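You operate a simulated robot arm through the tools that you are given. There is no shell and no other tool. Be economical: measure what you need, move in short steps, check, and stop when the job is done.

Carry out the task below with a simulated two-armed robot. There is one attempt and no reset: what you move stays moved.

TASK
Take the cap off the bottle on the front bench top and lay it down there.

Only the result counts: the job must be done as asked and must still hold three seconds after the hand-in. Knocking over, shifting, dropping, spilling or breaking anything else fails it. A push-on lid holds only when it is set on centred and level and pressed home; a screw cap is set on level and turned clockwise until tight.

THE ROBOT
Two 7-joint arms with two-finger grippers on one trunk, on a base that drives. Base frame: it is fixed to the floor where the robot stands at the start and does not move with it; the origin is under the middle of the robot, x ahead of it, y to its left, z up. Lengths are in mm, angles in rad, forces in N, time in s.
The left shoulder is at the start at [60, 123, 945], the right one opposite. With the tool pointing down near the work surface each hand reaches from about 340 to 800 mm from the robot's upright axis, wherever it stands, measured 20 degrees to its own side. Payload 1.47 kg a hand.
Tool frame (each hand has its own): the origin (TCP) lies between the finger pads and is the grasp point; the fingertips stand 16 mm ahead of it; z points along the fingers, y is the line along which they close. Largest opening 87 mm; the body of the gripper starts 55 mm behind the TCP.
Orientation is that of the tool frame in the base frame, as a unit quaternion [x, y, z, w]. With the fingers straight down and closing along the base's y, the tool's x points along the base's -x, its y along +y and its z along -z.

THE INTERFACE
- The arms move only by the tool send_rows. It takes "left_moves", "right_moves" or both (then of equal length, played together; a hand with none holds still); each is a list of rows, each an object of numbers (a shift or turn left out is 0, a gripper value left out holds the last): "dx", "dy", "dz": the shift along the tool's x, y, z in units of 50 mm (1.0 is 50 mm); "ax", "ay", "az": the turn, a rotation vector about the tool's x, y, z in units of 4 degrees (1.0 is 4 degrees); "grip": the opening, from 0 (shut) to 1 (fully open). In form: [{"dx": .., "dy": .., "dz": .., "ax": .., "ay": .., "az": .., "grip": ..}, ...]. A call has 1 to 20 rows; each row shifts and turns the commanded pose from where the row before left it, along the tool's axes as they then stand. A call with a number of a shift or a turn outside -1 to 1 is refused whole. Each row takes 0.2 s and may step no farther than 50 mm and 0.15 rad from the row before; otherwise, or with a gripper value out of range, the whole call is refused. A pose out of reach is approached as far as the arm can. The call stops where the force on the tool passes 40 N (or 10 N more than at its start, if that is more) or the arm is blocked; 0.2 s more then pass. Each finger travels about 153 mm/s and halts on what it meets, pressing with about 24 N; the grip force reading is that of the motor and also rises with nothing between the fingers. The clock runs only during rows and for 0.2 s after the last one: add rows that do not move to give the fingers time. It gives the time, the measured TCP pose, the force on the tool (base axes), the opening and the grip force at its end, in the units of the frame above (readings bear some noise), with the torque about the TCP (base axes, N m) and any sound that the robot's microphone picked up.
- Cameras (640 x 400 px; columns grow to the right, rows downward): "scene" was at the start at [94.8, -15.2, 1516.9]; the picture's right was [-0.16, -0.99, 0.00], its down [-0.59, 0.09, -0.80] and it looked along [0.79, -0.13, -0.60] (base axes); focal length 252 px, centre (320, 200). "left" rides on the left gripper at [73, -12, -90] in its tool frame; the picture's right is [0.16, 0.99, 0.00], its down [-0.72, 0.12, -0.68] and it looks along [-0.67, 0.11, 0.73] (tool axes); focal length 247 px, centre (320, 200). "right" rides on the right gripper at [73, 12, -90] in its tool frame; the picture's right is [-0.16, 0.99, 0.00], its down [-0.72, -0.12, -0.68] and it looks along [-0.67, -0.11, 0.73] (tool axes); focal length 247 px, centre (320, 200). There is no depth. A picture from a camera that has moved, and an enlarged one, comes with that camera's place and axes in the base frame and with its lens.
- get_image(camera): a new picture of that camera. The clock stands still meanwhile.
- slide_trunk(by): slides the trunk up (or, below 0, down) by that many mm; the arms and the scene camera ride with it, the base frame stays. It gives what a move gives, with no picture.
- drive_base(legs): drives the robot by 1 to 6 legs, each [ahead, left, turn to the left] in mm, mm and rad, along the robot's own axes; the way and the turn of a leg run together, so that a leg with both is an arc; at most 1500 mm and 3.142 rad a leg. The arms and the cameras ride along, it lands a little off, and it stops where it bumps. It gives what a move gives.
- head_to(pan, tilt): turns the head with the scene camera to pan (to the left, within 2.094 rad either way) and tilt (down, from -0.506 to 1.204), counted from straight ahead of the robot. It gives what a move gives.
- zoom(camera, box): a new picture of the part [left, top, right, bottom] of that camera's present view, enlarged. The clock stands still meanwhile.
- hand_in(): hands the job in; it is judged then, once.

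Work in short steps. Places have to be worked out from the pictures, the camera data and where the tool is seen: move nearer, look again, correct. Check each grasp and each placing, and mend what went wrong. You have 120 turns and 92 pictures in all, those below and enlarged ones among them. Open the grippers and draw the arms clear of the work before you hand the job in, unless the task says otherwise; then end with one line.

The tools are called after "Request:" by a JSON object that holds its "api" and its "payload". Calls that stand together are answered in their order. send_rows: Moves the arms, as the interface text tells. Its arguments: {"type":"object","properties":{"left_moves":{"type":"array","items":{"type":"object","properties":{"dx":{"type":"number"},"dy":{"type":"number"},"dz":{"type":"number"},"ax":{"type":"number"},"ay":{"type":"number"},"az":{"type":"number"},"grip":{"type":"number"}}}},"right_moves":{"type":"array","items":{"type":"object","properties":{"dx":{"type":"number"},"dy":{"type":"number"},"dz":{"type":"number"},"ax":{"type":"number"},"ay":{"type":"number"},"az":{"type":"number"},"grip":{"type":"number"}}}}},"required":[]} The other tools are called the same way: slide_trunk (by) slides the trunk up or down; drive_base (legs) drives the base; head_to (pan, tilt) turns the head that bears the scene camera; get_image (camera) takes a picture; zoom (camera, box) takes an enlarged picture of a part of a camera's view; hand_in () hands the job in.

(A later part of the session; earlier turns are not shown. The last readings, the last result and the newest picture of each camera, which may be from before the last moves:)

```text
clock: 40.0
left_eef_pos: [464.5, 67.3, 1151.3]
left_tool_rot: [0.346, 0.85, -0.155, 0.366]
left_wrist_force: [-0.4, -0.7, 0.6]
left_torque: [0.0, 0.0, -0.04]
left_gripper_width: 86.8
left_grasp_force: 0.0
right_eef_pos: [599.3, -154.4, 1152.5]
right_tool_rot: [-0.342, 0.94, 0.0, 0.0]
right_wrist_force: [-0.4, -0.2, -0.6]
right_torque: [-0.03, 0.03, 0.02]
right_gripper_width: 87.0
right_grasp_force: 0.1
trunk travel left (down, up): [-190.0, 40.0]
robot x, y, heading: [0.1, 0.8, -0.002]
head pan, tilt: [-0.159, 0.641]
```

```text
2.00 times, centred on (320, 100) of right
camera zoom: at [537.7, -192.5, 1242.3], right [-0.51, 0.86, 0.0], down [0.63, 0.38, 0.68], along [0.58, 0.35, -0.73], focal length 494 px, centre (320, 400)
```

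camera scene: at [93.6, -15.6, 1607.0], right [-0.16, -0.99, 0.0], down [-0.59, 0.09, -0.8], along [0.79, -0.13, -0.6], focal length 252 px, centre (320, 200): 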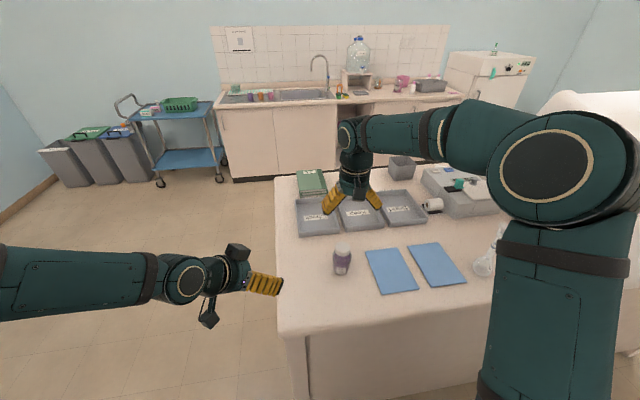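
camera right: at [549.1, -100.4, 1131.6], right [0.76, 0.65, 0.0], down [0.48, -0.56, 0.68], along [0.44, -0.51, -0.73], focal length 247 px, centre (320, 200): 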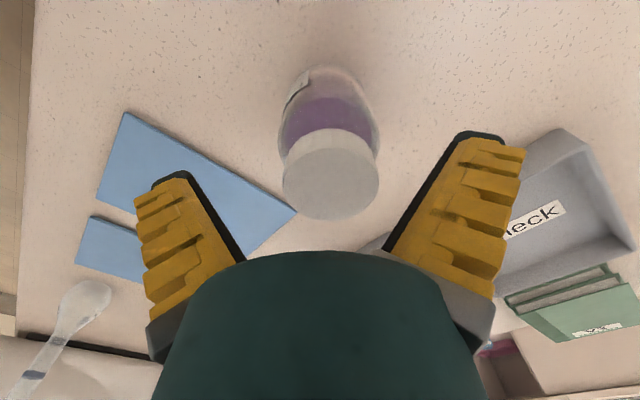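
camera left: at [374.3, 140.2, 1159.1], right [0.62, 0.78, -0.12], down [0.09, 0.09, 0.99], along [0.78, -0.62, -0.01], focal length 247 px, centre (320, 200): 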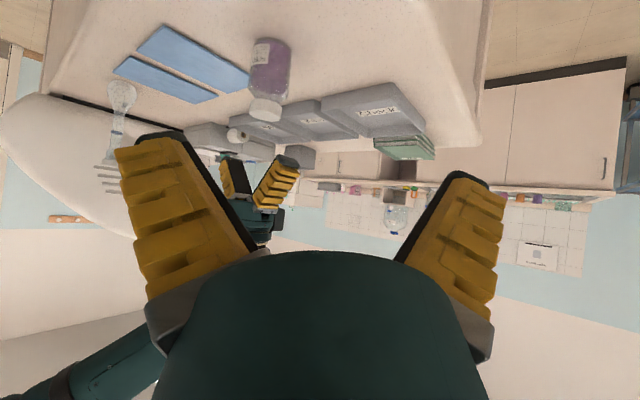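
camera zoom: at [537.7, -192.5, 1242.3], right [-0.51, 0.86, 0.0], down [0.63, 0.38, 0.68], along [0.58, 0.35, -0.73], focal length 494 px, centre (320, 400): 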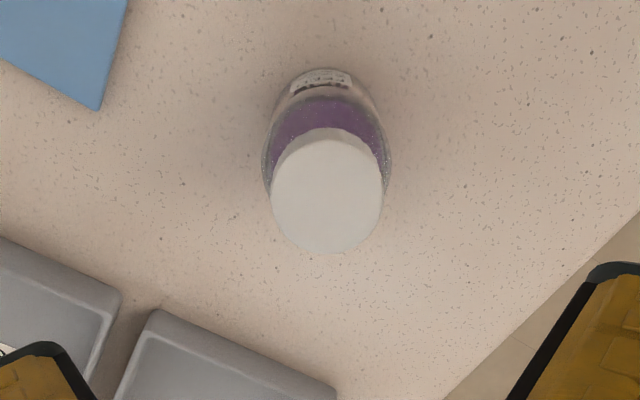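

The bottle turned about 38° against 164° of hand turn and the cap may have risen a few mm, so unscrewing seems to be under way. I rotate back for another stroke.

Request:
{"api": "send_rows", "payload": {"right_moves": [{"az": 1}, {"az": 1}, {"az": 1}, {"az": 1}, {"az": 1}, {"az": 1}, {"az": 1}, {"az": 1}, {"az": 1}, {"az": 1}, {"az": 1}, {"az": 1}, {"az": 1}, {"az": 1}, {"az": 1}, {"az": 1}, {"az": 1}, {"az": 1}, {"az": 1}, {"az": 1}]}}

Request:
{"api": "zoom", "payload": {"camera": "right", "box": [220, 0, 420, 200]}}

```text
clock: 44.2
left_eef_pos: [463.5, 67.3, 1150.5]
left_tool_rot: [0.346, 0.85, -0.154, 0.366]
left_wrist_force: [-0.3, 0.7, -0.2]
left_torque: [0.02, 0.01, -0.01]
left_gripper_width: 87.0
left_grasp_force: 0.0
right_eef_pos: [598.8, -152.5, 1150.7]
right_tool_rot: [0.342, 0.94, 0.0, -0.001]
right_wrist_force: [-0.1, 1.3, 0.5]
right_torque: [0.01, 0.0, 0.0]
right_gripper_width: 87.1
right_grasp_force: 0.0
trunk travel left (down, up): [-190.0, 40.0]
robot x, y, heading: [1.8, -2.9, 0.005]
head pan, tilt: [-0.159, 0.641]
```

```text
2.00 times, centred on (320, 100) of right
camera zoom: at [551.1, -97.0, 1240.5], right [0.76, 0.65, 0.0], down [0.48, -0.56, 0.68], along [0.44, -0.51, -0.73], focal length 494 px, centre (320, 400)
```

zoom: 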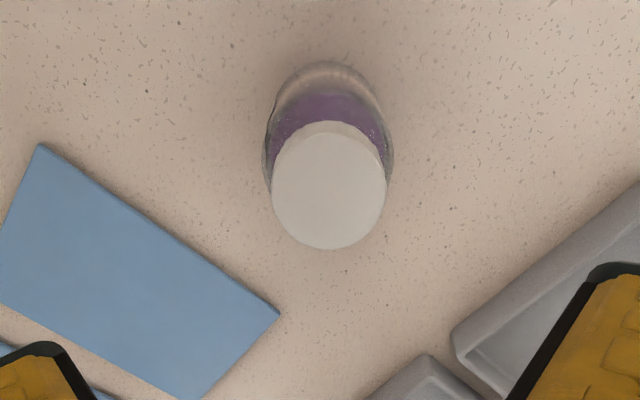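

Both views give the same tool-frame reading, so the cap is on the rotation axis and no correction is needed. I descend, grip and make stroke 3.

Request:
{"api": "send_rows", "payload": {"right_moves": [{"dz": 0.6}, {"dz": 0.6}, {"dz": 0.6}, {"dz": 0.34}, {"grip": 0.7}, {"grip": 0.55}, {"grip": 0.45}, {"grip": 0.35}, {"grip": 0.15}, {}]}}

Request:
{"api": "send_rows", "payload": {"right_moves": [{"az": -1}, {"az": -1}, {"az": -1}, {"az": -1}, {"az": -1}, {"az": -1}, {"az": -1}, {"az": -1}, {"az": -1}, {"az": -1}]}}

Request:
{"api": "zoom", "payload": {"camera": "scene", "box": [310, 220, 390, 290]}}

Request:
{"api": "send_rows", "payload": {"right_moves": [{"az": -1}, {"az": -1}, {"az": -1}, {"az": -1}, {"az": -1}, {"az": -1}, {"az": -1}, {"az": -1}, {"az": -1}, {"az": -1}]}}

Request:
{"api": "zoom", "payload": {"camera": "scene", "box": [310, 220, 390, 290]}}

```text
clock: 46.5
left_eef_pos: [463.0, 67.4, 1151.2]
left_tool_rot: [0.346, 0.85, -0.154, 0.366]
left_wrist_force: [-0.6, 0.0, 1.4]
left_torque: [0.0, 0.03, 0.0]
left_gripper_width: 87.1
left_grasp_force: 0.1
right_eef_pos: [598.7, -150.2, 1046.4]
right_tool_rot: [0.341, 0.94, 0.0, 0.0]
right_wrist_force: [0.7, 0.2, 1.1]
right_torque: [-0.09, -0.08, 0.02]
right_gripper_width: 38.0
right_grasp_force: 24.6
trunk travel left (down, up): [-190.0, 40.0]
robot x, y, heading: [1.5, -3.3, 0.002]
head pan, tilt: [-0.159, 0.641]
```

```text
clock: 48.6
left_eef_pos: [462.7, 66.6, 1150.0]
left_tool_rot: [0.347, 0.849, -0.155, 0.367]
left_wrist_force: [0.1, -0.6, 0.3]
left_torque: [0.01, 0.02, -0.02]
left_gripper_width: 87.0
left_grasp_force: 0.1
right_eef_pos: [599.1, -151.8, 1044.9]
right_tool_rot: [-0.001, 1.0, 0.0, -0.001]
right_wrist_force: [0.5, 0.1, 4.7]
right_torque: [-0.01, -0.1, 0.03]
right_gripper_width: 37.8
right_grasp_force: 24.7
trunk travel left (down, up): [-190.0, 40.0]
robot x, y, heading: [-1.1, 3.6, 0.0]
head pan, tilt: [-0.159, 0.641]
```

```text
5.71 times, centred on (350, 255) of scene
camera zoom: at [94.5, -15.1, 1606.9], right [-0.16, -0.99, 0.0], down [-0.59, 0.09, -0.8], along [0.79, -0.13, -0.6], focal length 1437 px, centre (149, -114)
```

zoom: 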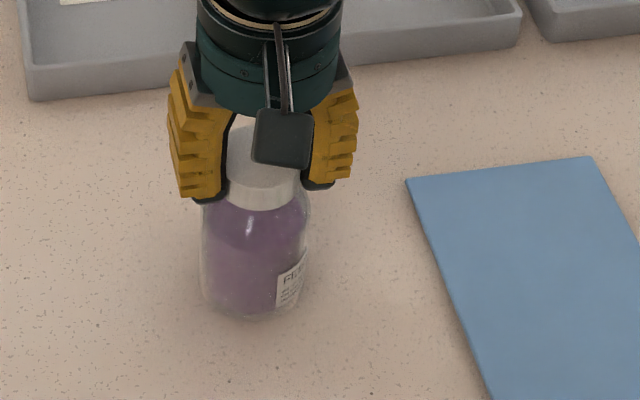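

```text
clock: 50.9
left_eef_pos: [462.0, 68.0, 1150.4]
left_tool_rot: [0.346, 0.849, -0.155, 0.368]
left_wrist_force: [0.8, 0.5, 0.4]
left_torque: [0.02, 0.01, -0.01]
left_gripper_width: 86.9
left_grasp_force: 0.1
right_eef_pos: [599.2, -152.8, 1043.9]
right_tool_rot: [-0.342, 0.94, 0.0, 0.001]
right_wrist_force: [0.3, -2.8, 13.4]
right_torque: [-0.1, 0.02, 0.0]
right_gripper_width: 39.0
right_grasp_force: 23.8
trunk travel left (down, up): [-190.0, 40.0]
robot x, y, heading: [-2.6, -1.4, -0.002]
head pan, tilt: [-0.159, 0.641]
```

```text
5.71 times, centred on (350, 255) of scene
camera zoom: at [93.6, -15.5, 1607.0], right [-0.16, -0.99, 0.0], down [-0.59, 0.09, -0.8], along [0.79, -0.13, -0.6], focal length 1437 px, centre (149, -114)
```

zoom: 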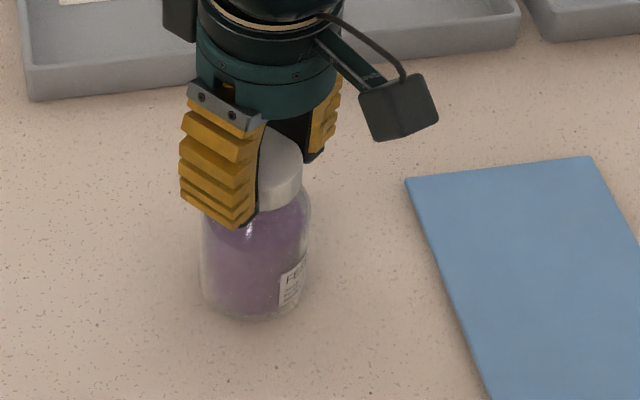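

Upward force rose during the stroke while the bottle stayed still, so the cap is climbing its thread. I keep turning further in the same grip, with a slight lift.

Request:
{"api": "send_rows", "payload": {"right_moves": [{"az": -1, "dz": -0.01}, {"az": -1, "dz": -0.003}, {"az": -1, "dz": -0.003}, {"az": -1, "dz": -0.003}, {"az": -1, "dz": -0.003}, {"az": -1, "dz": -0.003}, {"az": -1, "dz": -0.003}, {"az": -1, "dz": -0.003}, {"az": -1, "dz": -0.003}, {"az": -1, "dz": -0.003}]}}

Request:
{"api": "send_rows", "payload": {"right_moves": [{"az": -1, "dz": -0.004}, {"az": -1, "dz": -0.004}, {"az": -1, "dz": -0.004}, {"az": -1, "dz": -0.004}, {"az": -1, "dz": -0.004}, {"az": -1, "dz": -0.004}, {"az": -1, "dz": -0.004}, {"az": -1, "dz": -0.004}, {"az": -1, "dz": -0.004}, {"az": -1, "dz": -0.004}]}}

Request:
{"api": "zoom", "payload": {"camera": "scene", "box": [310, 220, 390, 290]}}

```text
clock: 53.0
left_eef_pos: [463.0, 67.5, 1150.5]
left_tool_rot: [0.346, 0.849, -0.154, 0.368]
left_wrist_force: [-0.5, 0.4, -0.5]
left_torque: [0.04, 0.01, 0.02]
left_gripper_width: 87.0
left_grasp_force: 0.1
right_eef_pos: [599.8, -153.6, 1046.5]
right_tool_rot: [-0.643, 0.766, 0.0, 0.001]
right_wrist_force: [0.3, 1.2, 0.5]
right_torque: [0.04, 0.0, 0.03]
right_gripper_width: 37.8
right_grasp_force: 24.2
trunk travel left (down, up): [-190.0, 40.0]
robot x, y, heading: [5.8, 1.3, 0.002]
head pan, tilt: [-0.159, 0.641]
```

```text
clock: 55.2
left_eef_pos: [464.3, 66.9, 1151.0]
left_tool_rot: [0.346, 0.85, -0.155, 0.366]
left_wrist_force: [0.1, 0.7, 0.1]
left_torque: [-0.01, -0.02, 0.0]
left_gripper_width: 86.8
left_grasp_force: 0.0
right_eef_pos: [598.7, -153.3, 1047.5]
right_tool_rot: [0.867, -0.499, 0.0, 0.001]
right_wrist_force: [0.3, -0.5, -2.3]
right_torque: [0.0, -0.02, 0.04]
right_gripper_width: 36.7
right_grasp_force: 23.8
trunk travel left (down, up): [-190.0, 40.0]
robot x, y, heading: [-1.5, 1.0, 0.003]
head pan, tilt: [-0.159, 0.641]
```

```text
5.71 times, centred on (350, 255) of scene
camera zoom: at [95.0, -15.3, 1606.8], right [-0.16, -0.99, 0.0], down [-0.59, 0.09, -0.8], along [0.79, -0.13, -0.6], focal length 1437 px, centre (149, -114)
```

zoom: 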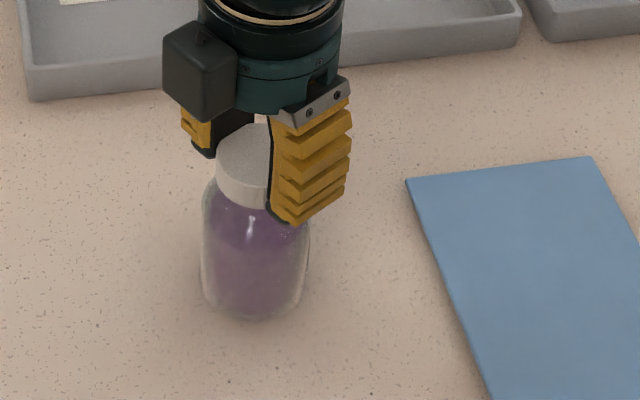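

The label disappeared, so without down-force the bottle turned along. I press down again by about 3 mm and continue turning.

Request:
{"api": "send_rows", "payload": {"right_moves": [{"dz": 0.04}, {"dz": 0.03}, {}]}}

Request:
{"api": "send_rows", "payload": {"right_moves": [{"az": -1}, {"az": -1}, {"az": -1}, {"az": -1}, {"az": -1}, {"az": -1}, {"az": -1}, {"az": -1}, {"az": -1}, {"az": -1}]}}

Request:
{"api": "zoom", "payload": {"camera": "scene", "box": [310, 220, 390, 290]}}

Request:
{"api": "zoom", "payload": {"camera": "left", "box": [220, 25, 320, 125]}}

```text
clock: 56.0
left_eef_pos: [463.7, 66.9, 1151.2]
left_tool_rot: [0.347, 0.85, -0.155, 0.366]
left_wrist_force: [0.4, -0.1, -0.3]
left_torque: [-0.02, -0.03, 0.02]
left_gripper_width: 87.0
left_grasp_force: 0.2
right_eef_pos: [600.5, -153.7, 1045.7]
right_tool_rot: [0.866, -0.5, 0.001, -0.001]
right_wrist_force: [0.6, -2.9, 8.7]
right_torque: [-0.03, 0.0, 0.03]
right_gripper_width: 37.0
right_grasp_force: 23.8
trunk travel left (down, up): [-190.0, 40.0]
robot x, y, heading: [-1.4, 3.9, 0.0]
head pan, tilt: [-0.159, 0.641]
```

```text
clock: 58.2
left_eef_pos: [463.8, 66.1, 1150.5]
left_tool_rot: [0.346, 0.849, -0.154, 0.367]
left_wrist_force: [0.3, 0.6, -0.6]
left_torque: [0.03, 0.01, -0.01]
left_gripper_width: 87.0
left_grasp_force: 0.1
right_eef_pos: [598.6, -152.4, 1044.8]
right_tool_rot: [0.985, -0.173, 0.0, 0.0]
right_wrist_force: [0.9, -0.8, 0.0]
right_torque: [-0.01, -0.05, -0.02]
right_gripper_width: 37.5
right_grasp_force: 23.6
trunk travel left (down, up): [-190.0, 40.0]
robot x, y, heading: [-5.3, 0.3, -0.005]
head pan, tilt: [-0.159, 0.641]
```

```text
5.71 times, centred on (350, 255) of scene
camera zoom: at [94.9, -15.3, 1606.9], right [-0.16, -0.99, 0.0], down [-0.59, 0.09, -0.8], along [0.79, -0.13, -0.6], focal length 1437 px, centre (149, -114)
```

zoom: 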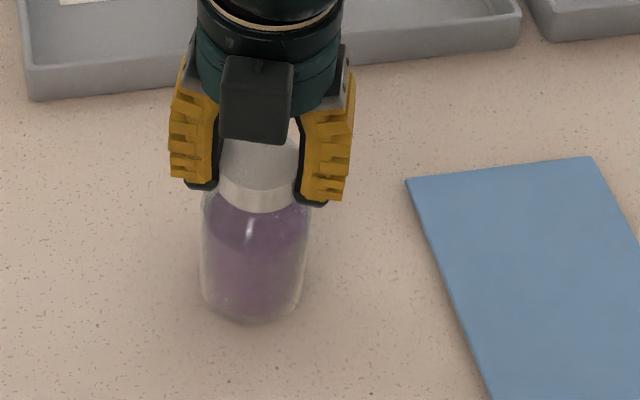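

```text
4.00 times, centred on (270, 75) of left
camera zoom: at [374.6, 140.2, 1159.0], right [0.62, 0.78, -0.12], down [0.09, 0.09, 0.99], along [0.78, -0.62, -0.01], focal length 988 px, centre (520, 700)
```

zoom: 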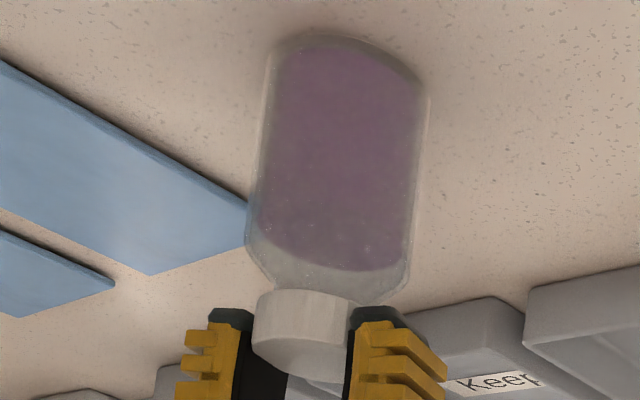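

The wrist turns on freely, so I can keep rotating without regripping. I press down again and turn 60° more.

Request:
{"api": "send_rows", "payload": {"right_moves": [{"dz": 0.05}, {"dz": 0.04}, {"az": -1}, {"az": -1}, {"az": -1}, {"az": -1}, {"az": -1}]}}

Request:
{"api": "zoom", "payload": {"camera": "right", "box": [220, 40, 420, 240]}}

Request:
{"api": "send_rows", "payload": {"right_moves": [{"az": -1}, {"az": -1}, {"az": -1}, {"az": -1}, {"az": -1}]}}

Request:
{"api": "zoom", "payload": {"camera": "right", "box": [220, 40, 420, 240]}}

```text
clock: 59.9
left_eef_pos: [462.0, 67.7, 1150.5]
left_tool_rot: [0.347, 0.849, -0.155, 0.367]
left_wrist_force: [-0.4, 0.1, -0.3]
left_torque: [0.02, 0.0, 0.01]
left_gripper_width: 87.1
left_grasp_force: 0.0
right_eef_pos: [598.3, -153.2, 1040.9]
right_tool_rot: [1.0, 0.001, 0.001, 0.0]
right_wrist_force: [-1.2, -1.0, 15.4]
right_torque: [0.0, -0.03, 0.02]
right_gripper_width: 39.7
right_grasp_force: 24.1
trunk travel left (down, up): [-190.0, 40.0]
robot x, y, heading: [-1.6, -0.3, 0.001]
head pan, tilt: [-0.159, 0.641]
```

```text
2.00 times, centred on (320, 140) of right
camera zoom: at [672.2, -164.5, 1130.3], right [-0.16, -0.99, 0.0], down [-0.72, 0.12, 0.68], along [-0.67, 0.11, -0.73], focal length 494 px, centre (320, 320)
```

zoom: 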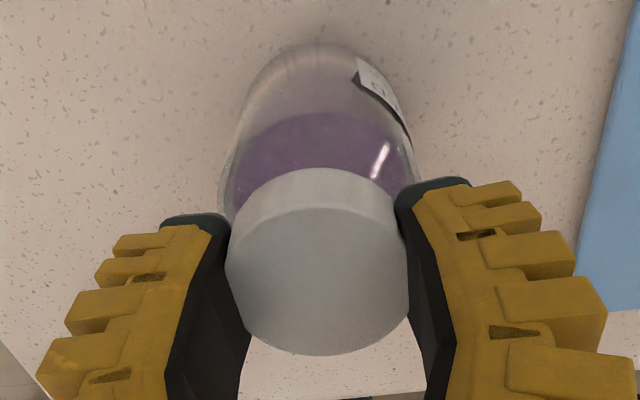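

```text
clock: 61.0
left_eef_pos: [463.1, 66.4, 1151.1]
left_tool_rot: [0.346, 0.849, -0.155, 0.367]
left_wrist_force: [0.5, -1.2, 0.1]
left_torque: [-0.01, -0.02, 0.0]
left_gripper_width: 86.9
left_grasp_force: 0.1
right_eef_pos: [597.5, -154.5, 1039.3]
right_tool_rot: [0.985, 0.174, 0.001, -0.001]
right_wrist_force: [1.6, -0.3, 15.3]
right_torque: [0.05, -0.05, -0.01]
right_gripper_width: 39.7
right_grasp_force: 24.1
trunk travel left (down, up): [-190.0, 40.0]
robot x, y, heading: [1.4, 1.9, -0.002]
head pan, tilt: [-0.159, 0.641]
```

```text
2.00 times, centred on (320, 140) of right
camera zoom: at [671.4, -138.7, 1129.9], right [0.19, -0.98, 0.0], down [-0.72, -0.14, 0.68], along [-0.67, -0.13, -0.73], focal length 494 px, centre (320, 320)
```

zoom: 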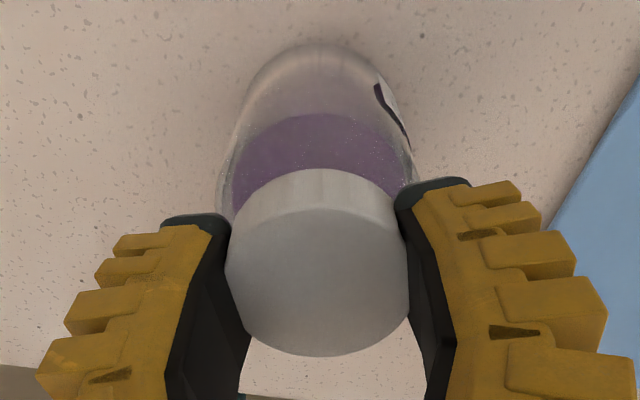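

It's unclear whether the cap turns with the fingers or slips in them. I take a tight zoom of the cap's ridges, turn 12°, and compare.

Request:
{"api": "zoom", "payload": {"camera": "right", "box": [265, 110, 365, 170]}}

Request:
{"api": "send_rows", "payload": {"right_moves": [{"az": -1}, {"az": -1}]}}

Request:
{"api": "zoom", "payload": {"camera": "right", "box": [265, 110, 365, 170]}}

```text
6.40 times, centred on (315, 140) of right
camera zoom: at [671.4, -138.7, 1129.9], right [0.19, -0.98, 0.0], down [-0.72, -0.14, 0.68], along [-0.67, -0.13, -0.73], focal length 1581 px, centre (352, 584)
```

zoom: 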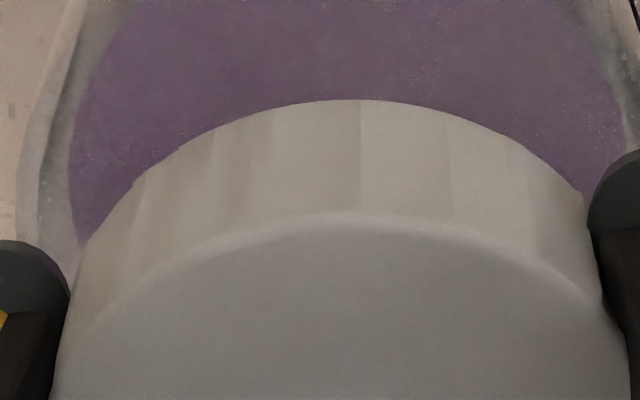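

```text
clock: 61.6
left_eef_pos: [462.4, 67.1, 1150.7]
left_tool_rot: [0.346, 0.849, -0.155, 0.367]
left_wrist_force: [0.1, -1.0, 0.7]
left_torque: [0.02, 0.02, -0.01]
left_gripper_width: 86.9
left_grasp_force: 0.0
right_eef_pos: [597.7, -153.6, 1040.3]
right_tool_rot: [0.97, 0.243, 0.001, 0.0]
right_wrist_force: [0.2, 1.5, 14.4]
right_torque: [0.04, -0.03, -0.06]
right_gripper_width: 39.9
right_grasp_force: 23.8
trunk travel left (down, up): [-190.0, 40.0]
robot x, y, heading: [-3.4, -0.8, 0.003]
head pan, tilt: [-0.159, 0.641]
```

```text
6.40 times, centred on (315, 140) of right
camera zoom: at [668.3, -129.0, 1129.7], right [0.33, -0.95, 0.0], down [-0.69, -0.24, 0.68], along [-0.64, -0.22, -0.73], focal length 1581 px, centre (352, 584)
```

zoom: 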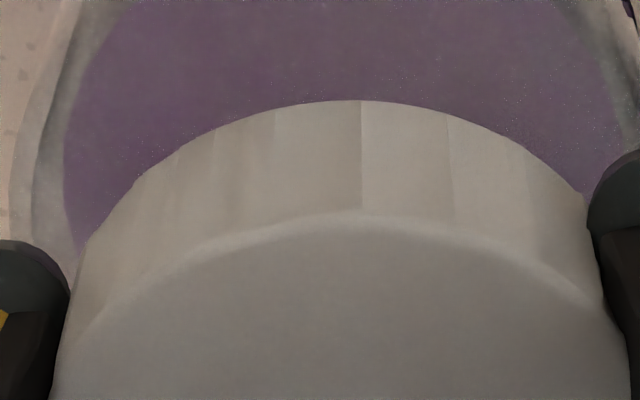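

The facets stay fixed in the hand's view, so the cap turns with the fingers and is not slipping. I continue 80° with the press held.

Request:
{"api": "send_rows", "payload": {"right_moves": [{"az": -1}, {"az": -1}, {"az": -1}, {"az": -1}, {"az": -1}, {"az": -1}, {"az": -1}, {"az": -1}, {"az": -1}, {"az": -1}, {"az": -1}, {"az": -1}, {"az": -1}, {"az": -1}, {"az": -1}, {"az": -1}, {"az": -1}, {"az": -1}, {"az": -1}, {"az": -1}]}}

Request:
{"api": "zoom", "payload": {"camera": "right", "box": [220, 40, 420, 240]}}

Request:
{"api": "zoom", "payload": {"camera": "scene", "box": [310, 220, 390, 290]}}

```text
clock: 65.8
left_eef_pos: [463.6, 67.3, 1150.2]
left_tool_rot: [0.346, 0.849, -0.155, 0.367]
left_wrist_force: [0.3, 0.4, 0.7]
left_torque: [-0.03, 0.0, 0.06]
left_gripper_width: 86.9
left_grasp_force: 0.1
right_eef_pos: [590.5, -148.0, 1030.2]
right_tool_rot: [0.925, 0.379, -0.012, -0.001]
right_wrist_force: [-1.8, 1.1, 7.6]
right_torque: [0.0, -0.01, 0.01]
right_gripper_width: 37.2
right_grasp_force: 24.3
right hand out of reach, approached as far as the arm can: row 4, 5, 6, 7, 8, 9, 10, 11, 12, 13, 14, 15, 16, 17, 18, 19, 20
trunk travel left (down, up): [-190.0, 40.0]
robot x, y, heading: [-2.5, -2.6, -0.001]
head pan, tilt: [-0.159, 0.641]
```

```text
2.00 times, centred on (320, 140) of right
camera zoom: at [652.7, -103.5, 1118.0], right [0.58, -0.82, -0.01], down [-0.58, -0.42, 0.7], along [-0.57, -0.4, -0.72], focal length 494 px, centre (320, 320)
```

zoom: 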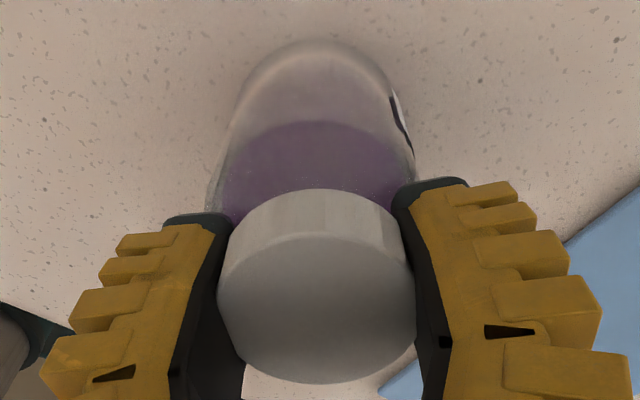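

```text
5.71 times, centred on (350, 255) of scene
camera zoom: at [94.0, -14.9, 1606.9], right [-0.16, -0.99, 0.0], down [-0.59, 0.09, -0.8], along [0.79, -0.13, -0.6], focal length 1437 px, centre (149, -114)
```

zoom: 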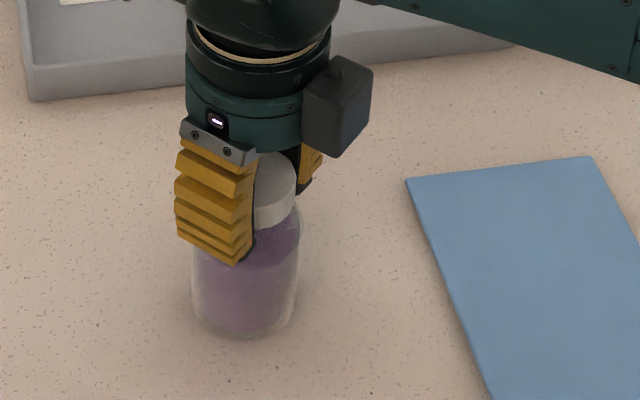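

The wrist reached its limit and the hand sagged, nudging the bottle about 10 mm. I release, rise, and look.

Request:
{"api": "send_rows", "payload": {"right_moves": [{"grip": 0.6}, {"grip": 1}, {"grip": 1}, {}]}}

Request:
{"api": "send_rows", "payload": {"right_moves": [{"dz": -0.4}, {"dz": -0.6}, {"dz": -0.6}, {"dz": -0.6}, {}]}}

Request:
{"api": "zoom", "payload": {"camera": "right", "box": [220, 0, 420, 200]}}

Request:
{"api": "zoom", "payload": {"camera": "scene", "box": [310, 220, 390, 290]}}

Request:
{"api": "zoom", "payload": {"camera": "left", "box": [220, 25, 320, 125]}}

```text
clock: 66.8
left_eef_pos: [463.7, 67.6, 1150.6]
left_tool_rot: [0.346, 0.85, -0.154, 0.367]
left_wrist_force: [-0.8, -0.4, -0.9]
left_torque: [0.0, 0.02, 0.0]
left_gripper_width: 87.0
left_grasp_force: 0.1
right_eef_pos: [590.6, -145.9, 1029.8]
right_tool_rot: [0.926, 0.379, -0.012, -0.001]
right_wrist_force: [-0.1, -0.6, -0.2]
right_torque: [-0.03, 0.02, -0.02]
right_gripper_width: 86.8
right_grasp_force: 0.1
trunk travel left (down, up): [-190.0, 40.0]
robot x, y, heading: [-2.9, -1.4, -0.005]
head pan, tilt: [-0.159, 0.641]
```

```text
clock: 68.0
left_eef_pos: [462.7, 68.2, 1150.4]
left_tool_rot: [0.347, 0.85, -0.155, 0.366]
left_wrist_force: [-0.5, -0.2, -0.1]
left_torque: [-0.03, 0.01, 0.02]
left_gripper_width: 87.3
left_grasp_force: 0.0
right_eef_pos: [592.0, -145.9, 1138.3]
right_tool_rot: [0.926, 0.377, -0.013, -0.001]
right_wrist_force: [0.8, 0.4, -0.3]
right_torque: [0.01, 0.0, 0.0]
right_gripper_width: 86.9
right_grasp_force: 0.1
trunk travel left (down, up): [-190.0, 40.0]
robot x, y, heading: [-2.8, -4.0, 0.002]
head pan, tilt: [-0.159, 0.641]
```

```text
2.00 times, centred on (320, 100) of right
camera zoom: at [655.2, -103.9, 1226.2], right [0.58, -0.82, -0.01], down [-0.58, -0.42, 0.7], along [-0.57, -0.4, -0.72], focal length 494 px, centre (320, 400)
```

zoom: 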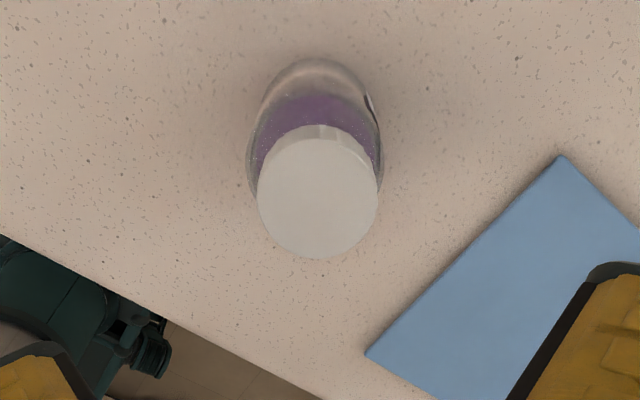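

```text
5.71 times, centred on (350, 255) of scene
camera zoom: at [94.4, -15.3, 1606.9], right [-0.16, -0.99, 0.0], down [-0.59, 0.09, -0.8], along [0.79, -0.13, -0.6], focal length 1437 px, centre (149, -114)
```

zoom: 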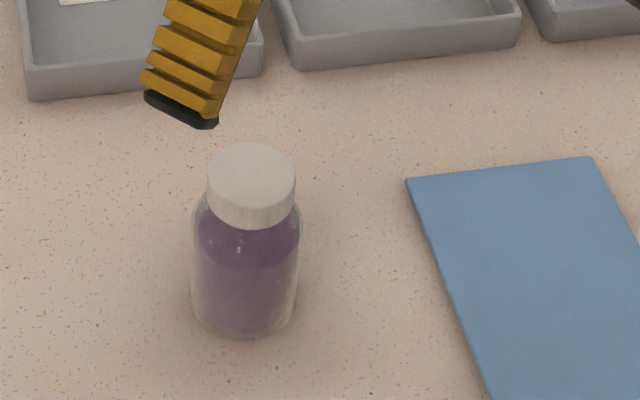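

```text
4.00 times, centred on (270, 75) of left
camera zoom: at [374.3, 140.1, 1159.1], right [0.62, 0.78, -0.12], down [0.09, 0.09, 0.99], along [0.78, -0.62, -0.01], focal length 988 px, centre (520, 700)
```

zoom: 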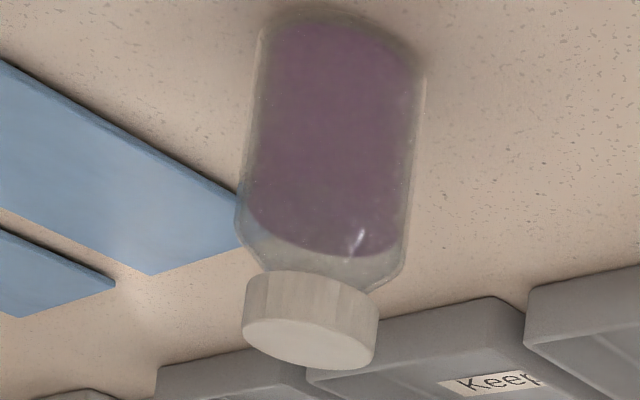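

The label has turned about 125° against about 420° of gripped hand turn, so the cap has unscrewed about 300° so far. I unwind the wrist for another long stroke.

Request:
{"api": "send_rows", "payload": {"right_moves": [{"az": 1}, {"az": 1}, {"az": 1}, {"az": 1}, {"az": 1}, {"az": 1}, {"az": 1}, {"az": 1}, {"az": 1}, {"az": 1}, {"az": 1}, {"az": 1}, {"az": 1}, {"az": 1}, {"az": 1}, {"az": 1}, {"az": 1}, {"az": 1}, {"az": 1}, {"az": 1}]}}

Request:
{"api": "send_rows", "payload": {"right_moves": [{"az": 1}, {"az": 1}, {"az": 1}, {"az": 1}, {"az": 1}, {"az": 1}, {"az": 1}, {"az": 1}, {"az": 1}, {"az": 1}, {"az": 1}, {"az": 1}, {"az": 1}, {"az": 1}, {"az": 1}, {"az": 1}, {"az": 1}, {"az": 1}, {"az": 1}, {"az": 1}]}}

Request:
{"api": "send_rows", "payload": {"right_moves": [{"az": 1}, {"az": 1}, {"az": 1}, {"az": 1}, {"az": 1}, {"az": 1}, {"az": 1}, {"az": 1}, {"az": 1}, {"az": 1}, {"az": 1}, {"az": 1}, {"az": 1}, {"az": 1}, {"az": 1}, {"az": 1}, {}]}}

Request:
{"api": "zoom", "payload": {"camera": "right", "box": [220, 0, 420, 200]}}

```text
clock: 72.2
left_eef_pos: [464.4, 67.3, 1150.8]
left_tool_rot: [0.346, 0.85, -0.154, 0.367]
left_wrist_force: [0.0, 0.0, 0.1]
left_torque: [0.0, 0.03, 0.01]
left_gripper_width: 87.2
left_grasp_force: 0.0
right_eef_pos: [591.2, -145.6, 1139.8]
right_tool_rot: [0.952, -0.305, -0.01, 0.008]
right_wrist_force: [0.5, 0.5, -0.9]
right_torque: [0.01, 0.02, -0.01]
right_gripper_width: 86.8
right_grasp_force: 0.0
trunk travel left (down, up): [-190.0, 40.0]
robot x, y, heading: [-4.1, -2.0, 0.001]
head pan, tilt: [-0.159, 0.641]
```

```text
clock: 76.5
left_eef_pos: [463.9, 68.0, 1149.6]
left_tool_rot: [0.346, 0.85, -0.155, 0.367]
left_wrist_force: [0.3, -0.3, 0.1]
left_torque: [0.01, -0.01, 0.0]
left_gripper_width: 86.9
left_grasp_force: 0.1
right_eef_pos: [592.9, -145.9, 1140.4]
right_tool_rot: [-0.534, 0.846, 0.002, -0.011]
right_wrist_force: [1.1, -0.4, 0.0]
right_torque: [-0.03, 0.0, -0.01]
right_gripper_width: 87.1
right_grasp_force: 0.0
trunk travel left (down, up): [-190.0, 40.0]
robot x, y, heading: [-1.0, -0.2, -0.001]
head pan, tilt: [-0.159, 0.641]
```

```text
clock: 80.0
left_eef_pos: [464.4, 67.5, 1151.3]
left_tool_rot: [0.345, 0.85, -0.154, 0.368]
left_wrist_force: [-0.4, 0.4, -0.3]
left_torque: [-0.02, -0.01, 0.02]
left_gripper_width: 87.2
left_grasp_force: 0.1
right_eef_pos: [590.9, -146.4, 1140.1]
right_tool_rot: [-0.003, 1.0, -0.004, -0.012]
right_wrist_force: [0.2, -0.5, 1.3]
right_torque: [0.02, -0.02, -0.02]
right_gripper_width: 87.1
right_grasp_force: 0.2
trunk travel left (down, up): [-190.0, 40.0]
robot x, y, heading: [-1.1, -1.4, -0.005]
head pan, tilt: [-0.159, 0.641]
```

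```text
2.00 times, centred on (320, 100) of right
camera zoom: at [522.0, -134.5, 1231.5], right [0.15, 0.99, -0.01], down [0.74, -0.11, 0.66], along [0.65, -0.11, -0.75], focal length 494 px, centre (320, 400)
```

zoom: 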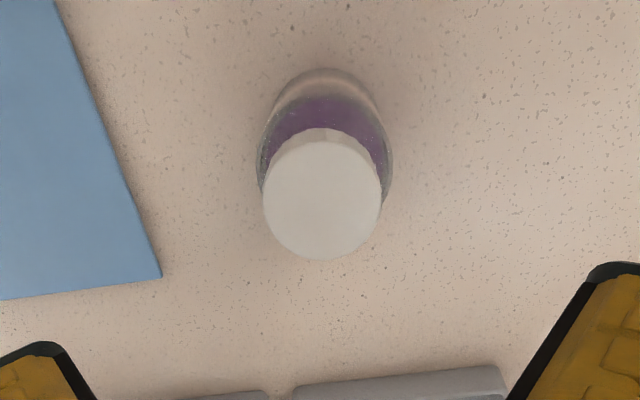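

The cap lies on the tool axis in both views, but the tool leans 1.4°. I straighten it, shift for the lean, and wind on clockwise 60°.

Request:
{"api": "send_rows", "payload": {"right_moves": [{"ay": -0.35, "ax": -0.12}, {"dx": 0.046, "dy": -0.016}, {"az": 1}, {"az": 1}, {"az": 1}, {"az": 1}, {"az": 1}, {"az": 1}, {"az": 1}, {"az": 1}, {"az": 1}, {"az": 1}, {"az": 1}, {"az": 1}, {"az": 1}, {"az": 1}, {"az": 1}, {}]}}

Request:
{"api": "zoom", "payload": {"camera": "right", "box": [220, 0, 420, 200]}}

```text
clock: 83.8
left_eef_pos: [464.5, 67.9, 1151.0]
left_tool_rot: [0.346, 0.85, -0.154, 0.367]
left_wrist_force: [-1.0, 0.1, 0.0]
left_torque: [0.0, -0.04, 0.0]
left_gripper_width: 87.0
left_grasp_force: 0.0
right_eef_pos: [590.6, -146.4, 1139.1]
right_tool_rot: [0.497, 0.868, 0.0, 0.0]
right_wrist_force: [0.1, -0.5, 0.1]
right_torque: [0.02, 0.02, 0.01]
right_gripper_width: 87.0
right_grasp_force: 0.1
trunk travel left (down, up): [-190.0, 40.0]
robot x, y, heading: [1.1, -2.9, 0.001]
head pan, tilt: [-0.159, 0.641]
```

```text
2.00 times, centred on (320, 100) of right
camera zoom: at [564.1, -78.6, 1229.9], right [0.93, 0.36, 0.0], down [0.27, -0.68, 0.68], along [0.25, -0.63, -0.73], focal length 494 px, centre (320, 400)
```

zoom: 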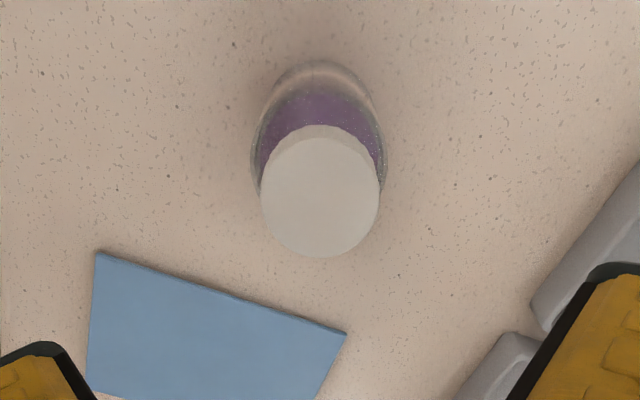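

Centred. I descend, grip, and press lightly.

Request:
{"api": "send_rows", "payload": {"right_moves": [{"dz": 0.6}, {"dz": 0.6}, {"dz": 0.6}, {"dz": 0.1}, {"grip": 0.7}, {"grip": 0.55}, {"grip": 0.45}, {"grip": 0.35}, {"grip": 0.15}, {}, {"dz": 0.06}, {"dz": 0.05}, {}]}}

Request:
{"api": "send_rows", "payload": {"right_moves": [{"az": -1}, {"az": -1}, {"az": -1}, {"az": -1}, {"az": -1}, {"az": -1}, {"az": -1}, {"az": -1}, {"az": -1}, {"az": -1}]}}

Request:
{"api": "send_rows", "payload": {"right_moves": [{"az": -1}, {"az": -1}, {"az": -1}, {"az": -1}, {"az": -1}, {"az": -1}, {"az": -1}, {"az": -1}, {"az": -1}, {"az": -1}]}}

Request:
{"api": "zoom", "payload": {"camera": "right", "box": [220, 40, 420, 240]}}

```text
clock: 86.7
left_eef_pos: [462.2, 67.2, 1152.0]
left_tool_rot: [0.347, 0.849, -0.154, 0.368]
left_wrist_force: [-0.7, 0.0, 1.5]
left_torque: [0.01, -0.02, 0.02]
left_gripper_width: 87.0
left_grasp_force: 0.1
right_eef_pos: [589.7, -145.8, 1040.7]
right_tool_rot: [0.496, 0.868, 0.001, 0.001]
right_wrist_force: [4.5, -1.6, 22.0]
right_torque: [0.04, -0.05, 0.0]
right_gripper_width: 41.0
right_grasp_force: 24.4
trunk travel left (down, up): [-190.0, 40.0]
robot x, y, heading: [-2.3, -0.6, -0.002]
head pan, tilt: [-0.159, 0.641]
```

```text
clock: 88.8
left_eef_pos: [462.9, 67.4, 1150.3]
left_tool_rot: [0.346, 0.849, -0.155, 0.368]
left_wrist_force: [-0.2, -0.1, -0.1]
left_torque: [0.0, 0.02, 0.02]
left_gripper_width: 87.1
left_grasp_force: 0.1
right_eef_pos: [589.3, -146.8, 1041.7]
right_tool_rot: [0.169, 0.986, 0.001, 0.0]
right_wrist_force: [-0.3, -1.2, 7.0]
right_torque: [-0.01, -0.02, -0.01]
right_gripper_width: 40.2
right_grasp_force: 24.6
trunk travel left (down, up): [-190.0, 40.0]
robot x, y, heading: [2.5, 3.9, 0.002]
head pan, tilt: [-0.159, 0.641]
```

```text
clock: 91.0
left_eef_pos: [461.8, 68.6, 1151.1]
left_tool_rot: [0.347, 0.849, -0.155, 0.367]
left_wrist_force: [1.1, 0.0, -0.8]
left_torque: [0.0, 0.01, 0.0]
left_gripper_width: 87.1
left_grasp_force: 0.0
right_eef_pos: [589.8, -147.1, 1040.7]
right_tool_rot: [-0.179, 0.984, 0.0, 0.001]
right_wrist_force: [0.0, 0.8, 13.1]
right_torque: [-0.02, 0.0, -0.03]
right_gripper_width: 39.4
right_grasp_force: 24.0
trunk travel left (down, up): [-190.0, 40.0]
robot x, y, heading: [-2.2, -1.1, 0.003]
head pan, tilt: [-0.159, 0.641]
```

```text
2.00 times, centred on (320, 140) of right
camera zoom: at [518.7, -160.9, 1129.7], right [-0.2, 0.98, 0.0], down [0.72, 0.15, 0.68], along [0.67, 0.14, -0.73], focal length 494 px, centre (320, 320)
```

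zoom: 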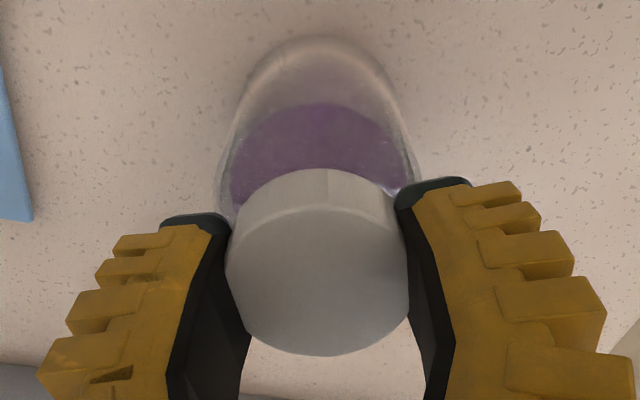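

The force is steady and nothing is shifting. I continue the stroke towards -180°.

Request:
{"api": "send_rows", "payload": {"right_moves": [{"az": -1}, {"az": -1}, {"az": -1}, {"az": -1}, {"az": -1}, {"az": -1}, {"az": -1}, {"az": -1}, {"az": -1}, {"az": -1}, {"az": -1}, {"az": -1}, {"az": -1}, {"az": -1}, {"az": -1}, {"az": -1}, {"az": -1}, {"az": -1}, {"az": -1}, {"az": -1}]}}

Request:
{"api": "send_rows", "payload": {"right_moves": [{"az": -1}, {"az": -1}, {"az": -1}, {"az": -1}, {"az": -1}, {"az": -1}, {"az": -1}, {"az": -1}, {"az": -1}, {"az": -1}, {"az": -1}, {"az": -1}, {"az": -1}, {"az": -1}, {"az": -1}, {"az": -1}, {"az": -1}, {"az": -1}, {"az": -1}, {"az": -1}]}}

Request:
{"api": "zoom", "payload": {"camera": "right", "box": [220, 40, 420, 240]}}

Request:
{"api": "zoom", "payload": {"camera": "scene", "box": [310, 220, 390, 290]}}

```text
clock: 95.2
left_eef_pos: [462.8, 66.3, 1151.0]
left_tool_rot: [0.347, 0.849, -0.154, 0.367]
left_wrist_force: [-0.5, 0.5, 0.4]
left_torque: [0.0, 0.01, -0.02]
left_gripper_width: 87.2
left_grasp_force: 0.1
right_eef_pos: [589.0, -146.6, 1040.0]
right_tool_rot: [0.769, -0.639, 0.001, 0.0]
right_wrist_force: [-0.7, -0.4, 2.9]
right_torque: [0.04, 0.01, -0.02]
right_gripper_width: 38.6
right_grasp_force: 24.3
trunk travel left (down, up): [-190.0, 40.0]
robot x, y, heading: [1.0, -1.5, 0.003]
head pan, tilt: [-0.159, 0.641]
```

```text
clock: 99.5
left_eef_pos: [463.0, 65.9, 1151.6]
left_tool_rot: [0.347, 0.85, -0.155, 0.366]
left_wrist_force: [0.5, -0.2, -0.3]
left_torque: [0.02, 0.02, -0.01]
left_gripper_width: 87.2
left_grasp_force: 0.1
right_eef_pos: [589.6, -146.5, 1040.0]
right_tool_rot: [1.0, 0.005, 0.0, 0.0]
right_wrist_force: [-0.8, 0.4, 4.0]
right_torque: [0.01, 0.0, -0.01]
right_gripper_width: 37.8
right_grasp_force: 24.0
trunk travel left (down, up): [-190.0, 40.0]
robot x, y, heading: [0.6, -1.5, 0.0]
head pan, tilt: [-0.159, 0.641]
```

```text
2.00 times, centred on (320, 140) of right
camera zoom: at [663.6, -157.3, 1129.8], right [-0.15, -0.99, 0.0], down [-0.73, 0.11, 0.68], along [-0.67, 0.1, -0.73], focal length 494 px, centre (320, 320)
```

zoom: 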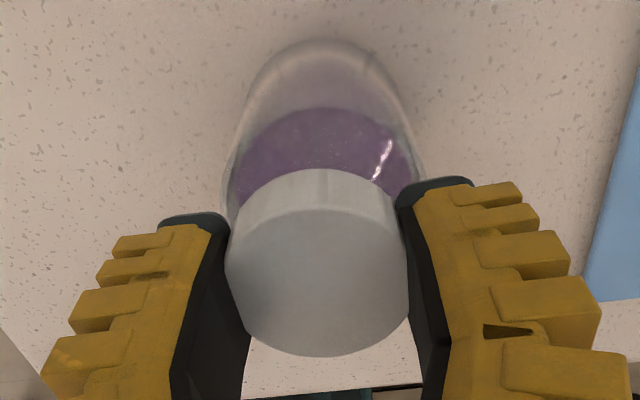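

```text
5.71 times, centred on (350, 255) of scene
camera zoom: at [94.4, -15.1, 1606.9], right [-0.16, -0.99, 0.0], down [-0.59, 0.09, -0.8], along [0.79, -0.13, -0.6], focal length 1437 px, centre (149, -114)
```

zoom: 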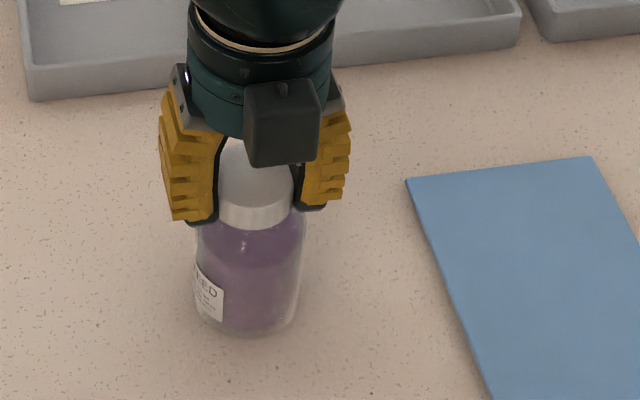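

The label shows that the bottle turned about 190° of that stroke, mostly when the press had faded. I test by lifting the cap 8 mm gently.

Request:
{"api": "send_rows", "payload": {"right_moves": [{"dz": -0.06}, {"dz": -0.05}, {"dz": -0.05}, {}]}}

Request:
{"api": "zoom", "payload": {"camera": "scene", "box": [310, 220, 390, 290]}}

Request:
{"api": "zoom", "payload": {"camera": "left", "box": [220, 25, 320, 125]}}

```text
clock: 100.5
left_eef_pos: [463.1, 66.5, 1151.9]
left_tool_rot: [0.346, 0.85, -0.154, 0.367]
left_wrist_force: [-0.1, 0.0, 0.6]
left_torque: [0.02, -0.02, 0.0]
left_gripper_width: 87.1
left_grasp_force: 0.1
right_eef_pos: [588.4, -147.3, 1046.9]
right_tool_rot: [1.0, 0.005, 0.0, 0.0]
right_wrist_force: [-0.9, 0.3, -0.7]
right_torque: [0.0, 0.02, 0.0]
right_gripper_width: 37.4
right_grasp_force: 24.1
trunk travel left (down, up): [-190.0, 40.0]
robot x, y, heading: [0.1, -3.4, -0.005]
head pan, tilt: [-0.159, 0.641]
```

```text
5.71 times, centred on (350, 255) of scene
camera zoom: at [94.8, -15.2, 1606.9], right [-0.16, -0.99, 0.0], down [-0.59, 0.09, -0.8], along [0.79, -0.13, -0.6], focal length 1437 px, centre (149, -114)
```

zoom: 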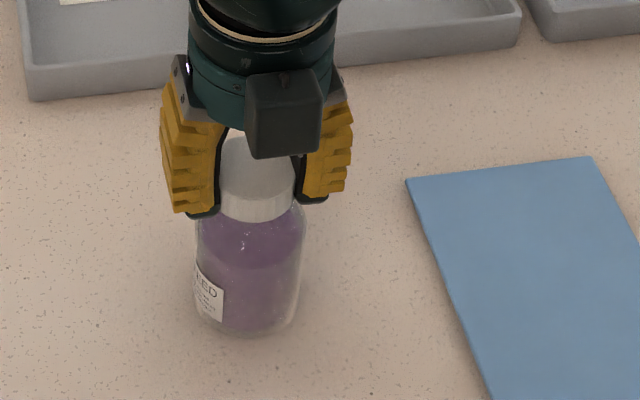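

```text
4.00 times, centred on (270, 75) of left
camera zoom: at [374.6, 140.2, 1159.0], right [0.62, 0.78, -0.12], down [0.09, 0.09, 0.99], along [0.78, -0.62, -0.01], focal length 988 px, centre (520, 700)
```

zoom: 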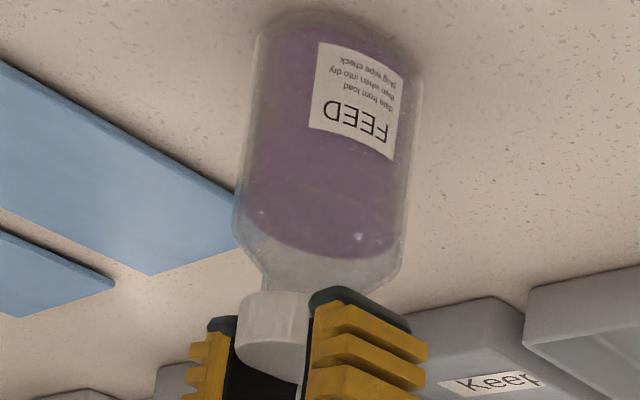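

The cap rose about 7 mm while the bottle stayed on the bench with almost no load, so it is free. I lift it clear.

Request:
{"api": "send_rows", "payload": {"right_moves": [{"dz": -0.1}, {"dz": -0.1}, {"dz": -0.1}, {"dz": -0.2}, {"dz": -0.4}, {"dz": -0.4}, {}]}}

Request:
{"api": "get_image", "payload": {"camera": "scene"}}

Request:
{"api": "zoom", "payload": {"camera": "scene", "box": [300, 190, 400, 290]}}

Request:
{"api": "get_image", "payload": {"camera": "right"}}

```text
clock: 102.0
left_eef_pos: [463.3, 66.4, 1150.7]
left_tool_rot: [0.346, 0.85, -0.154, 0.367]
left_wrist_force: [0.5, -0.5, -0.2]
left_torque: [-0.02, -0.01, 0.01]
left_gripper_width: 87.1
left_grasp_force: 0.1
right_eef_pos: [590.1, -145.4, 1111.8]
right_tool_rot: [1.0, 0.005, 0.0, 0.0]
right_wrist_force: [0.3, 0.0, -0.5]
right_torque: [0.02, -0.02, 0.0]
right_gripper_width: 37.4
right_grasp_force: 24.3
trunk travel left (down, up): [-190.0, 40.0]
robot x, y, heading: [1.3, -1.0, -0.001]
head pan, tilt: [-0.159, 0.641]
```

```text
30 pictures are left
camera scene: at [95.0, -15.2, 1606.8], right [-0.16, -0.99, 0.0], down [-0.59, 0.09, -0.8], along [0.79, -0.13, -0.6], focal length 252 px, centre (320, 200)
```

scene: 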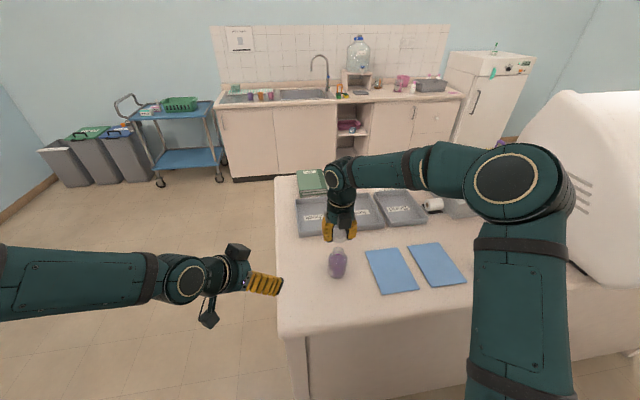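

```text
4.00 times, centred on (350, 240) of scene
camera zoom: at [95.0, -15.2, 1606.8], right [-0.16, -0.99, 0.0], down [-0.59, 0.09, -0.8], along [0.79, -0.13, -0.6], focal length 1006 px, centre (200, 40)
```

zoom: 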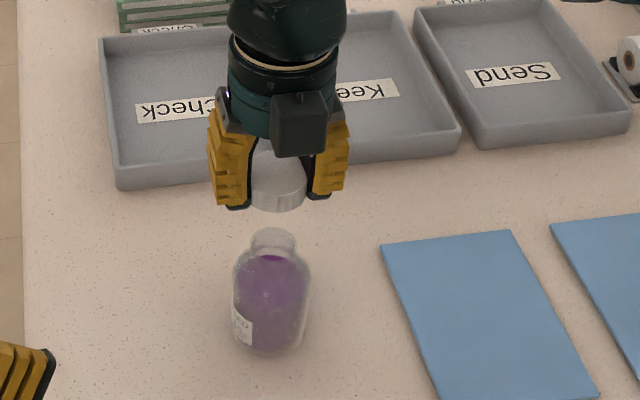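

```text
28 pictures are left
camera right: at [663.6, -156.9, 1201.4], right [-0.15, -0.99, 0.0], down [-0.72, 0.11, 0.68], along [-0.67, 0.1, -0.73], focal length 247 px, centre (320, 200)
```

right: 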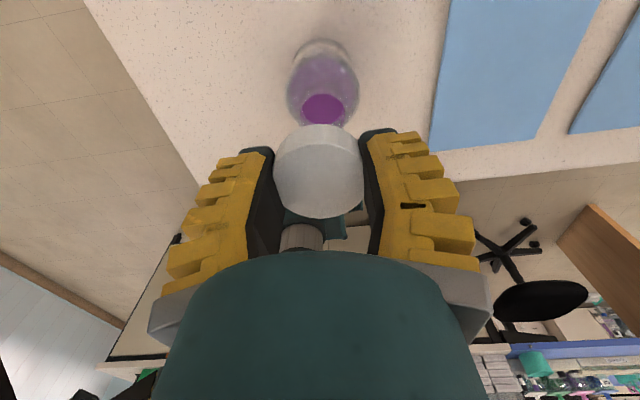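

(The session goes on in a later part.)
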